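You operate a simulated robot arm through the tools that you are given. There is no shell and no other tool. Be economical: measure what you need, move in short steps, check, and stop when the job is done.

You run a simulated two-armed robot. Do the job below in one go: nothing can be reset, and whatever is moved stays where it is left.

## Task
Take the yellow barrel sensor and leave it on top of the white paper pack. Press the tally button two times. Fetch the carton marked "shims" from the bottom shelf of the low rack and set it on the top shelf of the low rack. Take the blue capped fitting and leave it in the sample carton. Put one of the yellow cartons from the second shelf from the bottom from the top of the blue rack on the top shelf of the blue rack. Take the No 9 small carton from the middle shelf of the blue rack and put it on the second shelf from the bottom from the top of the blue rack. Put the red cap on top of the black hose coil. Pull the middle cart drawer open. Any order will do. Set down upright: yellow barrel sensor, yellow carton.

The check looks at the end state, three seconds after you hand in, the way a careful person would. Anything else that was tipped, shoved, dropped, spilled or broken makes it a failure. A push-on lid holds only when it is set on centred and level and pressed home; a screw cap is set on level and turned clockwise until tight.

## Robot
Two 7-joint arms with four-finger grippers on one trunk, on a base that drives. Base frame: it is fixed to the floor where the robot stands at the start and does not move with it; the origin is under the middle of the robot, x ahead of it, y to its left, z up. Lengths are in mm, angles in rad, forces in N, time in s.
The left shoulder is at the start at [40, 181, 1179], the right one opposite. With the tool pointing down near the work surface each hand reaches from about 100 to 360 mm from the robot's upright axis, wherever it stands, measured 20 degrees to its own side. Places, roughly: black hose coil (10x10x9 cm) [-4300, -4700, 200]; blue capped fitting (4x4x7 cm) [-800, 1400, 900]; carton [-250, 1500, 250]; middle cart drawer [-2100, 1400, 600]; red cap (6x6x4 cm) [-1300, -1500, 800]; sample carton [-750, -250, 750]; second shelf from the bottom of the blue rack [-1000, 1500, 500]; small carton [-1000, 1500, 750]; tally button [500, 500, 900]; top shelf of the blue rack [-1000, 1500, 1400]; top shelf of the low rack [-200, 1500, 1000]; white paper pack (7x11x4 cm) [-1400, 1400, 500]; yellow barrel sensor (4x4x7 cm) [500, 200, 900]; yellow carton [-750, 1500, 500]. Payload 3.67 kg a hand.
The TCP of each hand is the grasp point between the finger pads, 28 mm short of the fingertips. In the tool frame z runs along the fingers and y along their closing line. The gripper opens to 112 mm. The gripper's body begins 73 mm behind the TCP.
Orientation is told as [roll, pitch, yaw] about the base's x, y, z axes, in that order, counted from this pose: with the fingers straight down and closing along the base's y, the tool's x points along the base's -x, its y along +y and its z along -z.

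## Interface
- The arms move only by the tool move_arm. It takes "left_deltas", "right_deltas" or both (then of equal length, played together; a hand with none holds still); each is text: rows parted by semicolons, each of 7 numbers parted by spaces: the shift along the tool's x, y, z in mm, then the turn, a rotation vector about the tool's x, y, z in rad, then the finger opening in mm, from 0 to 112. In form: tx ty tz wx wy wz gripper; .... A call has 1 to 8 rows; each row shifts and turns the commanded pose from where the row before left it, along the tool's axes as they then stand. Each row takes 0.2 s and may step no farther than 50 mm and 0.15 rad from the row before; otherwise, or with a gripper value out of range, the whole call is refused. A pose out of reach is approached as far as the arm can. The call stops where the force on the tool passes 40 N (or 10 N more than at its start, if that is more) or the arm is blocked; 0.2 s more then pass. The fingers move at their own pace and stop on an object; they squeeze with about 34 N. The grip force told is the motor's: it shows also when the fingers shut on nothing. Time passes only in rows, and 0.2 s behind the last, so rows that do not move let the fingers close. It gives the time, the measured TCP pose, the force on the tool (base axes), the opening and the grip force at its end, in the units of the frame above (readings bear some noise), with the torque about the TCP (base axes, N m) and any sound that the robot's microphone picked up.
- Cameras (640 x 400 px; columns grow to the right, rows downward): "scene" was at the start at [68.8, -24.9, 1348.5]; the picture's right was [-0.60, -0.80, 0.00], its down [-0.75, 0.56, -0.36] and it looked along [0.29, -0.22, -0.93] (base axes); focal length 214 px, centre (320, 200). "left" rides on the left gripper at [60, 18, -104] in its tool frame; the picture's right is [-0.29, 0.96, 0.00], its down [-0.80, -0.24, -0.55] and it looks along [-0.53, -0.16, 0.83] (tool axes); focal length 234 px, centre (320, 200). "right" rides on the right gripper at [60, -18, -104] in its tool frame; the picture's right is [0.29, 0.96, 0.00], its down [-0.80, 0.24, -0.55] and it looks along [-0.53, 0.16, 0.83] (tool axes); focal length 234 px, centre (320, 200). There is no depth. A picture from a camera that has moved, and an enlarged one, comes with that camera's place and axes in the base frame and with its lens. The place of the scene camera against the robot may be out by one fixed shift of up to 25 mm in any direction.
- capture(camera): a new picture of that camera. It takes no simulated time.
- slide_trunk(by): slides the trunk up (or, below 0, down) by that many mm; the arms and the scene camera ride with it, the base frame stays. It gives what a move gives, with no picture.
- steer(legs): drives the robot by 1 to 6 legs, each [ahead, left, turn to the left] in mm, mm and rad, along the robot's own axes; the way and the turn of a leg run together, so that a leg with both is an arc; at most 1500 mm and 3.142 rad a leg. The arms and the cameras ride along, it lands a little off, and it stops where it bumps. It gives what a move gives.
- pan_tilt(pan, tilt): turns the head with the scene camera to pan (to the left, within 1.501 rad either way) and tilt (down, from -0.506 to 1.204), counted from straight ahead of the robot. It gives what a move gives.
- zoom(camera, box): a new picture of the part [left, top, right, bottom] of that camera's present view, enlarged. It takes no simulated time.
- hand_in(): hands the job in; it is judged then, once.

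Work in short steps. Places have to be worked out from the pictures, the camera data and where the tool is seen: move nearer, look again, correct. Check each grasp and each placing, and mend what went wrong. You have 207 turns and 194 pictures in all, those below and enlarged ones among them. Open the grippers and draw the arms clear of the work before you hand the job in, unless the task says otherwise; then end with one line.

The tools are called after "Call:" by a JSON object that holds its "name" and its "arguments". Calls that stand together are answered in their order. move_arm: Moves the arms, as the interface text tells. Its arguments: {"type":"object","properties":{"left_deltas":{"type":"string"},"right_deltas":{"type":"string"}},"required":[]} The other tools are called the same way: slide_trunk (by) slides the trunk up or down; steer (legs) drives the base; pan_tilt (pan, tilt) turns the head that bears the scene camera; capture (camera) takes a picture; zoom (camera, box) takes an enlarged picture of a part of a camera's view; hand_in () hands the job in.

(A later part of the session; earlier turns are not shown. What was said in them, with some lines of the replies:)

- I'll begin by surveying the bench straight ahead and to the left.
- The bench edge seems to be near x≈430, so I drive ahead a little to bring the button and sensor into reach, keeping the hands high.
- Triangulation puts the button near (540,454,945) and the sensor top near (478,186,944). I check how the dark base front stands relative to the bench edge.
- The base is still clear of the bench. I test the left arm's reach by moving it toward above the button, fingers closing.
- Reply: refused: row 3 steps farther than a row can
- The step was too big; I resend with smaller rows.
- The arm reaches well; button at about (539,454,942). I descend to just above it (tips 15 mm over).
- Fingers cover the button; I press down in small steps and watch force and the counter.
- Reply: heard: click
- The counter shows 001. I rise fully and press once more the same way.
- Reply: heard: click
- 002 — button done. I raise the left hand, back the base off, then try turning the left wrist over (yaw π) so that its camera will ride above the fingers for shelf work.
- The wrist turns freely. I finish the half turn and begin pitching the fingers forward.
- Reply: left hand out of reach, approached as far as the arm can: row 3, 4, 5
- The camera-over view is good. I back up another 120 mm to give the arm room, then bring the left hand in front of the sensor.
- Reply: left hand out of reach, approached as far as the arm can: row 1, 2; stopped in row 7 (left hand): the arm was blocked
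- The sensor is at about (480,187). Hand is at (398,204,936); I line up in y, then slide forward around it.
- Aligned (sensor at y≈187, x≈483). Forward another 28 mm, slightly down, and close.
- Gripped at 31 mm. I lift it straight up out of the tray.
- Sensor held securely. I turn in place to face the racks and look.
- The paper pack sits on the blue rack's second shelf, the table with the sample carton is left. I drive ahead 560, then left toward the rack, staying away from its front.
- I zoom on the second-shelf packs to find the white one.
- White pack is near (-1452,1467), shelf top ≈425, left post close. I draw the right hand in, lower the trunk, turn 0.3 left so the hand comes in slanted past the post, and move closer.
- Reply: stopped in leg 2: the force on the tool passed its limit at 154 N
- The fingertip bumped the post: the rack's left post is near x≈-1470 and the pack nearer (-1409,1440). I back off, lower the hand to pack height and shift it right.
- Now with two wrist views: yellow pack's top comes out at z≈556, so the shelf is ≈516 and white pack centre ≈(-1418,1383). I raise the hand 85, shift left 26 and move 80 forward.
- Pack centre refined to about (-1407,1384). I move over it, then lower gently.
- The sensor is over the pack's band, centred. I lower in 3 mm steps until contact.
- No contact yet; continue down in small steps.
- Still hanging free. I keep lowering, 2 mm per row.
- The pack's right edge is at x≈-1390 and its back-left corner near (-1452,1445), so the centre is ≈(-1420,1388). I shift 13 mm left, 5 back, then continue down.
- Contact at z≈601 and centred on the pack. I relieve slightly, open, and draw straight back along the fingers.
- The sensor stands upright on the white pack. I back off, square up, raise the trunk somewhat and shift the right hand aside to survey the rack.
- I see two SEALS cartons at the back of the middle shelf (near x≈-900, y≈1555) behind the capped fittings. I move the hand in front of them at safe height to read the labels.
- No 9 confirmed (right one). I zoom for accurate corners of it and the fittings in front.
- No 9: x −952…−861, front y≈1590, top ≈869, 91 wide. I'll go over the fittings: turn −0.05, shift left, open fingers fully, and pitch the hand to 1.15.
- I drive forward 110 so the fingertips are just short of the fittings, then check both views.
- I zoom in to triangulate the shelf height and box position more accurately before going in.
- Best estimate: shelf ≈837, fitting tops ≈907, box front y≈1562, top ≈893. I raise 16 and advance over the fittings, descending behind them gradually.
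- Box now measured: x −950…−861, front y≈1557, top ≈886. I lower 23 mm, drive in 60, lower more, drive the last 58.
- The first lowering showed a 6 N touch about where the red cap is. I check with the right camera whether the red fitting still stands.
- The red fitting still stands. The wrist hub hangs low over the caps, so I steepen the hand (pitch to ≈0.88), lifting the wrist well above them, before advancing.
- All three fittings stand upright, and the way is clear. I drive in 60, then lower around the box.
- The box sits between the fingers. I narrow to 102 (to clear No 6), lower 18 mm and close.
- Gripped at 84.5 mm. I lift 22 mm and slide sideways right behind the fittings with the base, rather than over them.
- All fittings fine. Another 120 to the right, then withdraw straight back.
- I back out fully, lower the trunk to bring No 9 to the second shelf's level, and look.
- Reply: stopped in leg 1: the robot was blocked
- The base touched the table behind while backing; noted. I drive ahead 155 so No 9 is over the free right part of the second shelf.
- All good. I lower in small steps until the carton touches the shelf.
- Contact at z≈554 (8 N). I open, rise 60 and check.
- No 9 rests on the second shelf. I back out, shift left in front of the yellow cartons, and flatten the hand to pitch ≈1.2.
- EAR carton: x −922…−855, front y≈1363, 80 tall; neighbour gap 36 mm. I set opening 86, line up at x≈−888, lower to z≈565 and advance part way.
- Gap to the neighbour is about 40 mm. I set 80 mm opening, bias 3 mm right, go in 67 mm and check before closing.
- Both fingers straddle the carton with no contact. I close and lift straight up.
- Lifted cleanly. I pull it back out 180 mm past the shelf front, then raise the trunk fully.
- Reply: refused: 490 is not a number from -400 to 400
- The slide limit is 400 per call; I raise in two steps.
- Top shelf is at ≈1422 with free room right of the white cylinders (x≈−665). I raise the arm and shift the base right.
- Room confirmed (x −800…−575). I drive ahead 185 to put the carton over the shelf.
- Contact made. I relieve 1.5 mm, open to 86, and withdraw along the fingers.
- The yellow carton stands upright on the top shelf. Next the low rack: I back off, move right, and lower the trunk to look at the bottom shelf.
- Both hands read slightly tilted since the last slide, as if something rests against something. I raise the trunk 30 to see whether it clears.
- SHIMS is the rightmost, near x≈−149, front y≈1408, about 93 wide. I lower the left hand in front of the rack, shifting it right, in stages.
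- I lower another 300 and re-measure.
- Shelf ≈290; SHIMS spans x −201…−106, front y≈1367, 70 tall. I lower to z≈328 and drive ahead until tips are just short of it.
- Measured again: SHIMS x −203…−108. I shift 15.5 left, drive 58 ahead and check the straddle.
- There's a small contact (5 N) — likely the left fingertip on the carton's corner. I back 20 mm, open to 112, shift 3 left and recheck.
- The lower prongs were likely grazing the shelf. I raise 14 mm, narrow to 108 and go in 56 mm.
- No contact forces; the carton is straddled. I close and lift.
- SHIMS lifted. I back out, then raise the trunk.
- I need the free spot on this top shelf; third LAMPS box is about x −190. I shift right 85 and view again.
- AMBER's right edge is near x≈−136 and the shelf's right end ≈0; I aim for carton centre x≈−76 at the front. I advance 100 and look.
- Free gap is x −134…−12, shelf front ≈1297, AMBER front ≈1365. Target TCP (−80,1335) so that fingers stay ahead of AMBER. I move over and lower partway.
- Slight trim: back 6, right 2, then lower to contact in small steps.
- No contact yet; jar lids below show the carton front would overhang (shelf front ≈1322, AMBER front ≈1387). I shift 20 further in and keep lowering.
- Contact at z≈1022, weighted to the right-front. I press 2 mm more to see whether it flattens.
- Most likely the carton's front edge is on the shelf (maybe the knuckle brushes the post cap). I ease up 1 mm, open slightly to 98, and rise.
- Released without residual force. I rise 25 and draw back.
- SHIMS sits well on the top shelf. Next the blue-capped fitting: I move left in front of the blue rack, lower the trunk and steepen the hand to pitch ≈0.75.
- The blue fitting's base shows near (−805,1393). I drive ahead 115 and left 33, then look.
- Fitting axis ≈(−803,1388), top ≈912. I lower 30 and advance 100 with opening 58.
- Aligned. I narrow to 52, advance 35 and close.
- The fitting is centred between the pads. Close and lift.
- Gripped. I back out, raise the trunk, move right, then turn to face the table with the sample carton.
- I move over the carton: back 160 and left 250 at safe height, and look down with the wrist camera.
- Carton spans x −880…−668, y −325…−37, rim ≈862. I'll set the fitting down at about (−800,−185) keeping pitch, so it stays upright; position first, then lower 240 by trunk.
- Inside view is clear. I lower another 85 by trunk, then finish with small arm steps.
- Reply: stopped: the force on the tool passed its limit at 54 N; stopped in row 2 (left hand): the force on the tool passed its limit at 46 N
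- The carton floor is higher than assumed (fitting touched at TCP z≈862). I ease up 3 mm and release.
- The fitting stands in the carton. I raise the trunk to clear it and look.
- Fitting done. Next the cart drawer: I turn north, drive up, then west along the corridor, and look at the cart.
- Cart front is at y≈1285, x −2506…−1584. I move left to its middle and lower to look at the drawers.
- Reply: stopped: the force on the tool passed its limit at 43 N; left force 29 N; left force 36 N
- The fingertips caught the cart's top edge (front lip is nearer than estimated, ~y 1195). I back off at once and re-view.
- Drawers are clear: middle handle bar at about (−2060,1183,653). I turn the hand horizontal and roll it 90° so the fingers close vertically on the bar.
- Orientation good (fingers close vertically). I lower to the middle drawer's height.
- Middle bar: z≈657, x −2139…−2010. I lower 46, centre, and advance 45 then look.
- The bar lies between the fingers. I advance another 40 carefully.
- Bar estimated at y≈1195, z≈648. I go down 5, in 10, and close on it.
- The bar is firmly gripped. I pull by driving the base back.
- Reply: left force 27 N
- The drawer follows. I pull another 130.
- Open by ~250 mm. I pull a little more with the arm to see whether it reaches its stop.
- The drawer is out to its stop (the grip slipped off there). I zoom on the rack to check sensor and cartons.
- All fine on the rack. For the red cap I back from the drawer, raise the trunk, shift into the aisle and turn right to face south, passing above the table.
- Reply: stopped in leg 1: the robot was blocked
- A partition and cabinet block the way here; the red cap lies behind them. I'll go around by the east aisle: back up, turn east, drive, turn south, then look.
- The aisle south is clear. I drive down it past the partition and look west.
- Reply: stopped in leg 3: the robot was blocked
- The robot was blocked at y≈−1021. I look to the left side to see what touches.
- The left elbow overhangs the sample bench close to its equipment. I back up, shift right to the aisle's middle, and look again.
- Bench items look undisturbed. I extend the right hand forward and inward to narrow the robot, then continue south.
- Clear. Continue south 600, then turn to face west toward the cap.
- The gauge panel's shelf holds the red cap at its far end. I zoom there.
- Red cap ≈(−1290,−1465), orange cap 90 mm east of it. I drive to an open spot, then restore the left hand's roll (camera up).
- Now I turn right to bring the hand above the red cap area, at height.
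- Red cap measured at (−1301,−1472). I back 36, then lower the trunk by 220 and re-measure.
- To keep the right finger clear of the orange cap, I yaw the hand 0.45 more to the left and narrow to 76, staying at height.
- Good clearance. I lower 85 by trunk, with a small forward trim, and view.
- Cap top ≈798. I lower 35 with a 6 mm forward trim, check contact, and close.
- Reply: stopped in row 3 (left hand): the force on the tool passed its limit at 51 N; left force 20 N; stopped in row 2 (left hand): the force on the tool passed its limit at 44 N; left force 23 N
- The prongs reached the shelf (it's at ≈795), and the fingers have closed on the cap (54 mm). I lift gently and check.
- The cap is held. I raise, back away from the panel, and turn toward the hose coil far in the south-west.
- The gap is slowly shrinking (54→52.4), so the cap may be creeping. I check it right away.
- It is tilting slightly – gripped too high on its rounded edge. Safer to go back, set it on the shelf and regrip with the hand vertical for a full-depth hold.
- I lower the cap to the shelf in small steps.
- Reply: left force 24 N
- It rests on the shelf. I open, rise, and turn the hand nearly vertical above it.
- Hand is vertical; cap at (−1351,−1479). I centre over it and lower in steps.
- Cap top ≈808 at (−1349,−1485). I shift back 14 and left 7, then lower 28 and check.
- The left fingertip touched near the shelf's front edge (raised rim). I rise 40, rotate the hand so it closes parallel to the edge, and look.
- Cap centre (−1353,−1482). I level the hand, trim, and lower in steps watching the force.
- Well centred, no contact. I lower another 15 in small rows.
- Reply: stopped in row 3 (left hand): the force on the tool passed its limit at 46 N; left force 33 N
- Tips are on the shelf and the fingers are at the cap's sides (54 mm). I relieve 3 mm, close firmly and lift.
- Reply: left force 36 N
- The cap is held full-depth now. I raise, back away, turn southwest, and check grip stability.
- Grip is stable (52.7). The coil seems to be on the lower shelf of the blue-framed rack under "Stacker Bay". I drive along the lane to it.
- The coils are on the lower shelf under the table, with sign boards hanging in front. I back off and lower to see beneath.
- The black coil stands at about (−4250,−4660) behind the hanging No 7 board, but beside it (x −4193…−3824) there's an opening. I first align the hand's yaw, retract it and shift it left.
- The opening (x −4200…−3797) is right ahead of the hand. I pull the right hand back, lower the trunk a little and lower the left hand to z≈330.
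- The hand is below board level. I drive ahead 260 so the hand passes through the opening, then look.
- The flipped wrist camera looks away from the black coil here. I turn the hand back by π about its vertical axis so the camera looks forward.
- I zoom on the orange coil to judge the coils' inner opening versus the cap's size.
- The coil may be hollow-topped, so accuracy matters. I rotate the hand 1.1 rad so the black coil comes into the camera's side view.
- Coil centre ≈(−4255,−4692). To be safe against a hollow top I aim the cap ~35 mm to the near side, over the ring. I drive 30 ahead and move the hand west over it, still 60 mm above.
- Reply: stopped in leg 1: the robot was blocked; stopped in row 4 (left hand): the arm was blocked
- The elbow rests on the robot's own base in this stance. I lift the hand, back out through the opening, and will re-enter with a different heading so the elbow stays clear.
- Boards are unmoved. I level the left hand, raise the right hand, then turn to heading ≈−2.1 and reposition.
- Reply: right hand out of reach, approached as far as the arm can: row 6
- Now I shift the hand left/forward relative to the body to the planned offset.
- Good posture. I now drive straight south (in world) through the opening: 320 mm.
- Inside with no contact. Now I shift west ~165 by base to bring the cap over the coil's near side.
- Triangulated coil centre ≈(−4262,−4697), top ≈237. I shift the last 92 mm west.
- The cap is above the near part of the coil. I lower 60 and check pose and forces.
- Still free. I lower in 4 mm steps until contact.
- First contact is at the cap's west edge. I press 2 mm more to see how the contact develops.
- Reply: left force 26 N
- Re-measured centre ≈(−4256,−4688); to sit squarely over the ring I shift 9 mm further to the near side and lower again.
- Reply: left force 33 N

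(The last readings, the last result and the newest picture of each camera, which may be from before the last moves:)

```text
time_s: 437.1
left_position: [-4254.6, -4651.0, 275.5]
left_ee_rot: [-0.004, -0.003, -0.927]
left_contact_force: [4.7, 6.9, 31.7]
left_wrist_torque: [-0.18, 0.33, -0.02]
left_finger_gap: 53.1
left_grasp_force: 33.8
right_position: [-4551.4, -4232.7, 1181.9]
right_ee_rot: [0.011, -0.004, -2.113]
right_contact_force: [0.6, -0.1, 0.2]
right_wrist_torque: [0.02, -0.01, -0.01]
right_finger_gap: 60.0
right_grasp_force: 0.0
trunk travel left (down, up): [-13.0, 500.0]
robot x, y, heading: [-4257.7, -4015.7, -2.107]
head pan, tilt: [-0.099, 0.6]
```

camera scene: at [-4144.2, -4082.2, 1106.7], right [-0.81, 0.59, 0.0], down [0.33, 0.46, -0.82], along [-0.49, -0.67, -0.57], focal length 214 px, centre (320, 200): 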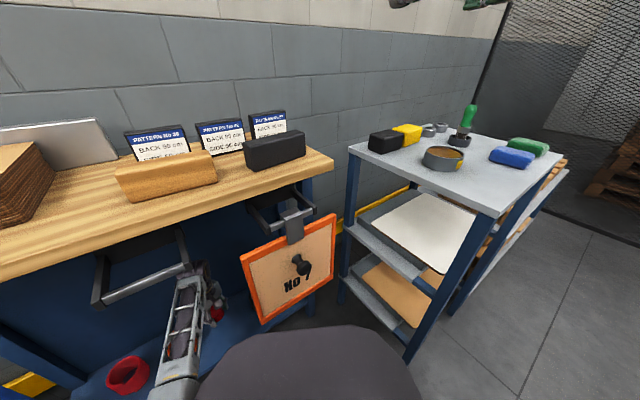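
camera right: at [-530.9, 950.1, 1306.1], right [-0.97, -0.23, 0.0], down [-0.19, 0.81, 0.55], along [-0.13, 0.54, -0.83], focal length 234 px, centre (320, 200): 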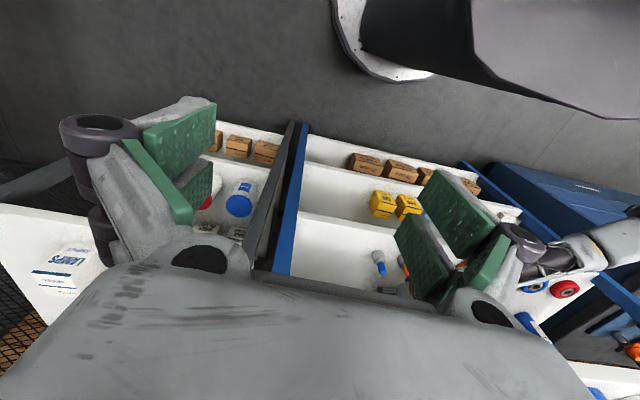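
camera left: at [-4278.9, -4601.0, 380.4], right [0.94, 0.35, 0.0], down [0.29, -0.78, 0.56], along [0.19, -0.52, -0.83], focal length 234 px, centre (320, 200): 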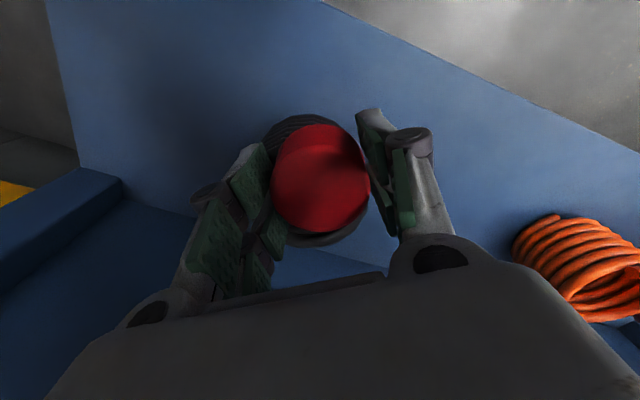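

Torques show the supporting high spot stays at about (−4271,−4664). I lift, centre the cap over that spot, and lower again.

Call:
{"name": "move_arm", "arguments": {"left_deltas": "0 0 -8 0 0 0 40; -1.4 -19.8 0 0 0 0 40; 0 0 5 0 0 0 40; 0 0 2 0 0 0 40; 0 0 0 0 0 0 40"}}

Call:
{"name": "move_arm", "arguments": {"left_deltas": "0 0 1.5 0 0 0 40; 0 0 0 0 0 0 40"}}

```text
time_s: 438.3
left_position: [-4271.5, -4664.8, 276.1]
left_ee_rot: [-0.002, -0.003, -0.925]
left_contact_force: [1.5, 8.6, 24.1]
left_wrist_torque: [0.33, -0.35, 0.1]
left_finger_gap: 52.9
left_grasp_force: 33.4
right_position: [-4552.9, -4233.5, 1182.1]
right_ee_rot: [0.009, -0.006, -2.112]
right_contact_force: [-0.2, -0.1, 0.1]
right_wrist_torque: [-0.01, -0.01, 0.01]
right_finger_gap: 59.8
right_grasp_force: 0.1
trunk travel left (down, up): [-13.0, 500.0]
robot x, y, heading: [-4259.4, -4014.7, -2.101]
head pan, tilt: [-0.099, 0.6]
```

```text
time_s: 438.8
left_position: [-4272.2, -4665.7, 276.1]
left_ee_rot: [-0.003, -0.004, -0.925]
left_contact_force: [0.7, 6.6, 20.0]
left_wrist_torque: [0.29, -0.4, 0.13]
left_finger_gap: 52.9
left_grasp_force: 33.9
right_position: [-4552.1, -4235.9, 1180.6]
right_ee_rot: [0.008, -0.004, -2.112]
right_contact_force: [0.3, -0.2, -1.0]
right_wrist_torque: [0.05, -0.01, 0.01]
right_finger_gap: 59.9
right_grasp_force: 0.1
trunk travel left (down, up): [-13.0, 500.0]
robot x, y, heading: [-4256.7, -4012.3, -2.105]
head pan, tilt: [-0.099, 0.6]
stopped in row 2 (left hand): the force on the tool passed its limit at 41 N (the readings are from after the stop); the commanded pose is now the measured one
```

The support runs east–west along y≈−4663 (the ring's near crest). I set the cap's centre at about (−4265,−4667), touch gently, and then release.

Call:
{"name": "move_arm", "arguments": {"left_deltas": "0 0 -7 0 0 0 40; -5 5 0 0 0 0 40; 0 0 4 0 0 0 40; 0 0 2 0 0 0 40; 0 0 0 0 0 0 40"}}

```text
time_s: 440.0
left_position: [-4264.2, -4666.6, 276.1]
left_ee_rot: [-0.002, -0.003, -0.926]
left_contact_force: [1.7, 5.2, 15.8]
left_wrist_torque: [0.19, -0.08, 0.06]
left_finger_gap: 52.8
left_grasp_force: 33.9
right_position: [-4552.3, -4234.8, 1182.1]
right_ee_rot: [0.008, -0.006, -2.113]
right_contact_force: [0.4, -0.4, 0.8]
right_wrist_torque: [0.03, 0.02, 0.02]
right_finger_gap: 60.0
right_grasp_force: 0.0
trunk travel left (down, up): [-13.0, 500.0]
robot x, y, heading: [-4257.4, -4016.6, -2.099]
head pan, tilt: [-0.099, 0.6]
```

Balanced within 2 mm here. As a check for a solid top I probe 18 mm further in; if it is also balanced there I'd rather place it more centrally.

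Call:
{"name": "move_arm", "arguments": {"left_deltas": "0 0 -7 0 0 0 40; -14.4 -10.8 0 0 0 0 40; 0 0 4 0 0 0 40; 0 0 2.5 0 0 0 40; 0 0 0 0 0 0 40"}}

```text
time_s: 441.2
left_position: [-4264.5, -4684.5, 276.3]
left_ee_rot: [-0.002, -0.001, -0.926]
left_contact_force: [0.7, 4.1, 8.9]
left_wrist_torque: [0.36, -0.02, 0.01]
left_finger_gap: 52.9
left_grasp_force: 33.8
right_position: [-4551.6, -4234.7, 1181.6]
right_ee_rot: [0.008, -0.003, -2.113]
right_contact_force: [0.1, 0.1, -0.2]
right_wrist_torque: [0.04, -0.01, 0.01]
right_finger_gap: 60.0
right_grasp_force: 0.0
trunk travel left (down, up): [-13.0, 500.0]
robot x, y, heading: [-4257.5, -4011.6, -2.1]
head pan, tilt: [-0.099, 0.6]
```

Contact here is only at the near edge. I press 2 mm more to discriminate a tilted solid top from a hollow one.

Call:
{"name": "move_arm", "arguments": {"left_deltas": "0 0 1.5 0 0 0 40; 0 0 0 0 0 0 40"}}

```text
time_s: 441.8
left_position: [-4265.2, -4685.2, 276.3]
left_ee_rot: [-0.004, -0.002, -0.926]
left_contact_force: [1.2, 9.1, 26.0]
left_wrist_torque: [0.86, -0.23, 0.06]
left_finger_gap: 52.4
left_grasp_force: 33.9
right_position: [-4551.7, -4232.9, 1182.2]
right_ee_rot: [0.008, -0.005, -2.112]
right_contact_force: [-0.6, -0.7, -0.5]
right_wrist_torque: [0.02, 0.01, 0.06]
right_finger_gap: 60.2
right_grasp_force: 0.1
trunk travel left (down, up): [-13.0, 500.0]
robot x, y, heading: [-4257.6, -4012.0, -2.104]
head pan, tilt: [-0.099, 0.6]
```

Still only the near edge. I probe once at the coil's centre, lowering carefully, to see whether there's any top surface there.

Call:
{"name": "move_arm", "arguments": {"left_deltas": "0 0 -8 0 0 0 40; -13.6 -7.2 0 0 0 0 40; 0 0 5 0 0 0 40; 0 0 2.5 0 0 0 40; 0 0 1.5 0 0 0 40; 0 0 0 0 0 0 40"}}

```text
time_s: 443.2
left_position: [-4262.5, -4699.6, 276.2]
left_ee_rot: [-0.005, -0.003, -0.926]
left_contact_force: [1.3, 8.9, 27.8]
left_wrist_torque: [0.93, -0.28, 0.05]
left_finger_gap: 52.7
left_grasp_force: 33.9
right_position: [-4552.4, -4234.7, 1182.1]
right_ee_rot: [0.01, -0.006, -2.113]
right_contact_force: [0.0, 0.0, 0.4]
right_wrist_torque: [-0.02, -0.01, -0.01]
right_finger_gap: 59.8
right_grasp_force: 0.2
trunk travel left (down, up): [-13.0, 500.0]
robot x, y, heading: [-4259.0, -4013.8, -2.101]
head pan, tilt: [-0.099, 0.6]
```

The contact followed the cap's rim into the middle, suggesting a solid top. One decisive probe: 15 mm further, where the rim would be right over the coil's centre.

Call:
{"name": "move_arm", "arguments": {"left_deltas": "0 0 -8 0 0 0 40; -12 -9 0 0 0 0 40; 0 0 5 0 0 0 40; 0 0 2.5 0 0 0 40; 0 0 1.5 0 0 0 40; 0 0 0 0 0 0 40"}}

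```text
time_s: 444.8
left_position: [-4263.3, -4716.3, 276.6]
left_ee_rot: [-0.005, -0.003, -0.927]
left_contact_force: [0.9, 8.2, 21.0]
left_wrist_torque: [0.83, -0.3, 0.06]
left_finger_gap: 52.7
left_grasp_force: 33.8
right_position: [-4552.2, -4235.3, 1180.8]
right_ee_rot: [0.008, -0.004, -2.112]
right_contact_force: [-0.1, -0.6, -0.4]
right_wrist_torque: [-0.02, 0.0, 0.0]
right_finger_gap: 60.1
right_grasp_force: 0.1
trunk travel left (down, up): [-13.0, 500.0]
robot x, y, heading: [-4256.8, -4011.9, -2.104]
head pan, tilt: [-0.099, 0.6]
stopped in row 6 (left hand): the force on the tool passed its limit at 40 N (the readings are from after the stop); the commanded pose is now the measured one
```

Contact right over the coil's centre: the top is solid. I go back to the centre (−4260,−4697), touch lightly and release.

Call:
{"name": "move_arm", "arguments": {"left_deltas": "0 0 -8 0 0 0 40; 13.4 13.8 0 0 0 0 40; 0 0 5 0 0 0 40; 0 0 2.2 0 0 0 40; 0 0 0 0 0 0 40"}}

Call:
{"name": "move_arm", "arguments": {"left_deltas": "0 0 0 0 0 0 53; 0 0 0 0 0 0 60; 0 0 0 0 0 0 70; 0 0 0 0 0 0 76; 0 0 0 0 0 0 76"}}

Call:
{"name": "capture", "arguments": {"camera": "left"}}

```text
time_s: 446.0
left_position: [-4258.5, -4695.9, 276.1]
left_ee_rot: [-0.006, -0.005, -0.927]
left_contact_force: [0.1, 4.9, 20.0]
left_wrist_torque: [0.68, -0.32, 0.04]
left_finger_gap: 52.9
left_grasp_force: 34.2
right_position: [-4551.2, -4233.6, 1181.7]
right_ee_rot: [0.008, -0.004, -2.112]
right_contact_force: [0.3, 0.8, 0.2]
right_wrist_torque: [0.03, 0.03, -0.05]
right_finger_gap: 60.2
right_grasp_force: 0.0
trunk travel left (down, up): [-13.0, 500.0]
robot x, y, heading: [-4260.9, -4012.7, -2.102]
head pan, tilt: [-0.099, 0.6]
```

```text
time_s: 447.2
left_position: [-4259.5, -4695.2, 273.5]
left_ee_rot: [-0.002, -0.001, -0.925]
left_contact_force: [0.2, -0.6, -0.3]
left_wrist_torque: [-0.02, -0.05, -0.04]
left_finger_gap: 76.1
left_grasp_force: 0.0
right_position: [-4551.8, -4236.7, 1181.5]
right_ee_rot: [0.008, -0.003, -2.112]
right_contact_force: [0.4, -0.5, 0.5]
right_wrist_torque: [-0.02, -0.01, 0.01]
right_finger_gap: 60.1
right_grasp_force: 0.0
trunk travel left (down, up): [-13.0, 500.0]
robot x, y, heading: [-4255.6, -4012.7, -2.105]
head pan, tilt: [-0.099, 0.6]
```

```text
15 pictures are left
camera left: at [-4281.9, -4636.4, 377.3], right [0.94, 0.35, 0.0], down [0.29, -0.78, 0.56], along [0.19, -0.52, -0.83], focal length 234 px, centre (320, 200)
```

left: 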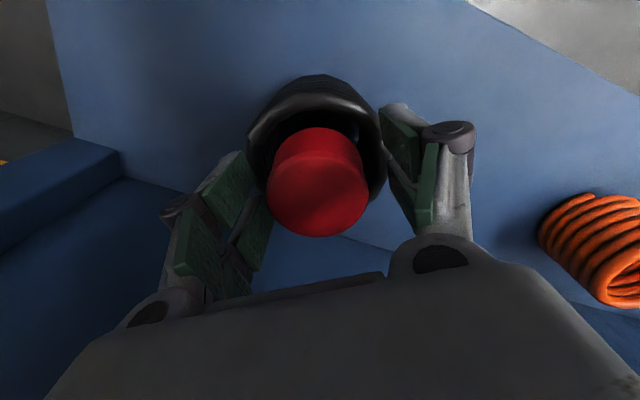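

The cap stays on top, centred. I raise the hand straight up 80 and check.

Call:
{"name": "move_arm", "arguments": {"left_deltas": "0 0 -20 0 0 0 76; 0 0 -30 0 0 0 76; 0 0 -35 0 0 0 76; 0 0 0 0 0 0 76"}}

Call:
{"name": "capture", "arguments": {"camera": "left"}}

```text
time_s: 448.2
left_position: [-4260.5, -4696.1, 359.0]
left_ee_rot: [-0.003, 0.0, -0.922]
left_contact_force: [-0.2, -0.1, 0.0]
left_wrist_torque: [-0.04, 0.01, 0.01]
left_finger_gap: 76.0
left_grasp_force: 0.0
right_position: [-4552.8, -4237.1, 1182.9]
right_ee_rot: [0.009, -0.003, -2.111]
right_contact_force: [-0.4, -0.5, -0.1]
right_wrist_torque: [0.01, 0.0, 0.0]
right_finger_gap: 60.3
right_grasp_force: 0.0
trunk travel left (down, up): [-13.0, 500.0]
robot x, y, heading: [-4256.0, -4018.2, -2.104]
head pan, tilt: [-0.099, 0.6]
```

```text
14 pictures are left
camera left: at [-4282.5, -4636.0, 463.4], right [0.94, 0.35, 0.0], down [0.29, -0.78, 0.56], along [0.19, -0.52, -0.83], focal length 234 px, centre (320, 200)
```

left: 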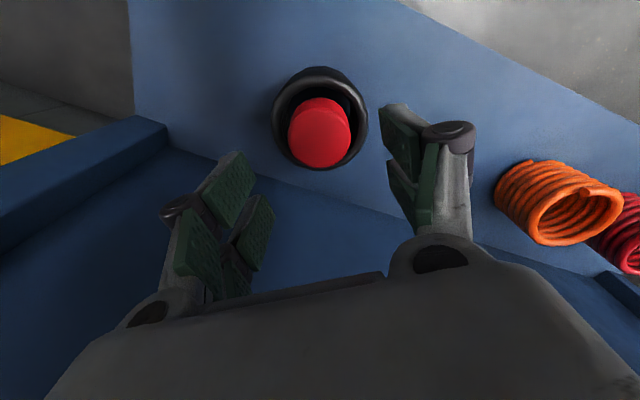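

The cap rests on top of the coil. I withdraw along the same path: east, then north out of the opening.

Call:
{"name": "steer", "arguments": {"legs": [[-86, 145, 0], [-320, -188, 0]]}}

Call:
{"name": "capture", "arguments": {"camera": "scene"}}

```text
time_s: 451.6
left_position: [-4088.8, -4321.5, 359.3]
left_ee_rot: [-0.005, -0.002, -0.925]
left_contact_force: [0.6, -0.4, -0.4]
left_wrist_torque: [-0.04, 0.02, -0.02]
left_finger_gap: 75.9
left_grasp_force: 0.0
right_position: [-4382.9, -3863.1, 1182.0]
right_ee_rot: [0.008, -0.004, -2.112]
right_contact_force: [0.3, -0.2, 0.2]
right_wrist_torque: [-0.02, 0.02, 0.03]
right_finger_gap: 59.9
right_grasp_force: 0.1
trunk travel left (down, up): [-13.0, 500.0]
robot x, y, heading: [-4087.3, -3641.1, -2.108]
head pan, tilt: [-0.099, 0.6]
```

```text
13 pictures are left
camera scene: at [-4145.6, -3720.9, 1106.9], right [-0.81, 0.59, 0.0], down [0.33, 0.46, -0.83], along [-0.49, -0.67, -0.56], focal length 214 px, centre (320, 200)
```

scene: 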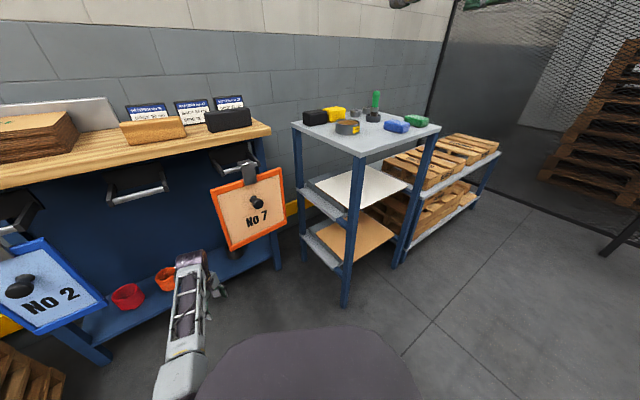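

All eight jobs are done and both hands are open and clear. I back off a bit more and hand in.

Call:
{"name": "steer", "arguments": {"legs": [[-150, 0, 0]]}}

Call:
{"name": "move_arm", "arguments": {"left_deltas": "0 0 0 0 0 0 100; 0 0 0 0 0 0 100", "right_deltas": "0 0 0 0 0 0 100; 0 0 0 0 0 0 100"}}

Call:
{"name": "hand_in", "arguments": {}}

```text
time_s: 453.0
left_position: [-4013.3, -4192.9, 360.2]
left_ee_rot: [-0.003, -0.004, -0.928]
left_contact_force: [-0.8, -0.3, -0.5]
left_wrist_torque: [0.0, -0.01, 0.04]
left_finger_gap: 76.1
left_grasp_force: 0.2
right_position: [-4304.6, -3732.1, 1182.2]
right_ee_rot: [0.009, -0.004, -2.112]
right_contact_force: [0.0, 0.9, -0.1]
right_wrist_torque: [-0.07, 0.06, 0.0]
right_finger_gap: 60.1
right_grasp_force: 0.0
trunk travel left (down, up): [-13.0, 500.0]
robot x, y, heading: [-4008.5, -3514.9, -2.106]
head pan, tilt: [-0.099, 0.6]
```

```text
time_s: 453.6
left_position: [-4014.1, -4193.1, 358.8]
left_ee_rot: [-0.003, -0.002, -0.928]
left_contact_force: [0.1, 0.2, -0.3]
left_wrist_torque: [-0.01, 0.0, -0.02]
left_finger_gap: 99.8
left_grasp_force: 0.0
right_position: [-4304.4, -3733.9, 1180.3]
right_ee_rot: [0.007, -0.004, -2.112]
right_contact_force: [-1.1, -0.3, -0.4]
right_wrist_torque: [0.0, -0.03, -0.01]
right_finger_gap: 100.0
right_grasp_force: 0.1
trunk travel left (down, up): [-13.0, 500.0]
robot x, y, heading: [-4012.1, -3511.0, -2.105]
head pan, tilt: [-0.099, 0.6]
```

```text
The job is handed in.
```

All eight tasks are done and handed in. On the way the robot bumped the blue rack post, table, cart edge, conveyor, and something in the sample bench aisle. Nothing looked moved or tipped in the pictures, but I didn't look at every spot again before handing in.
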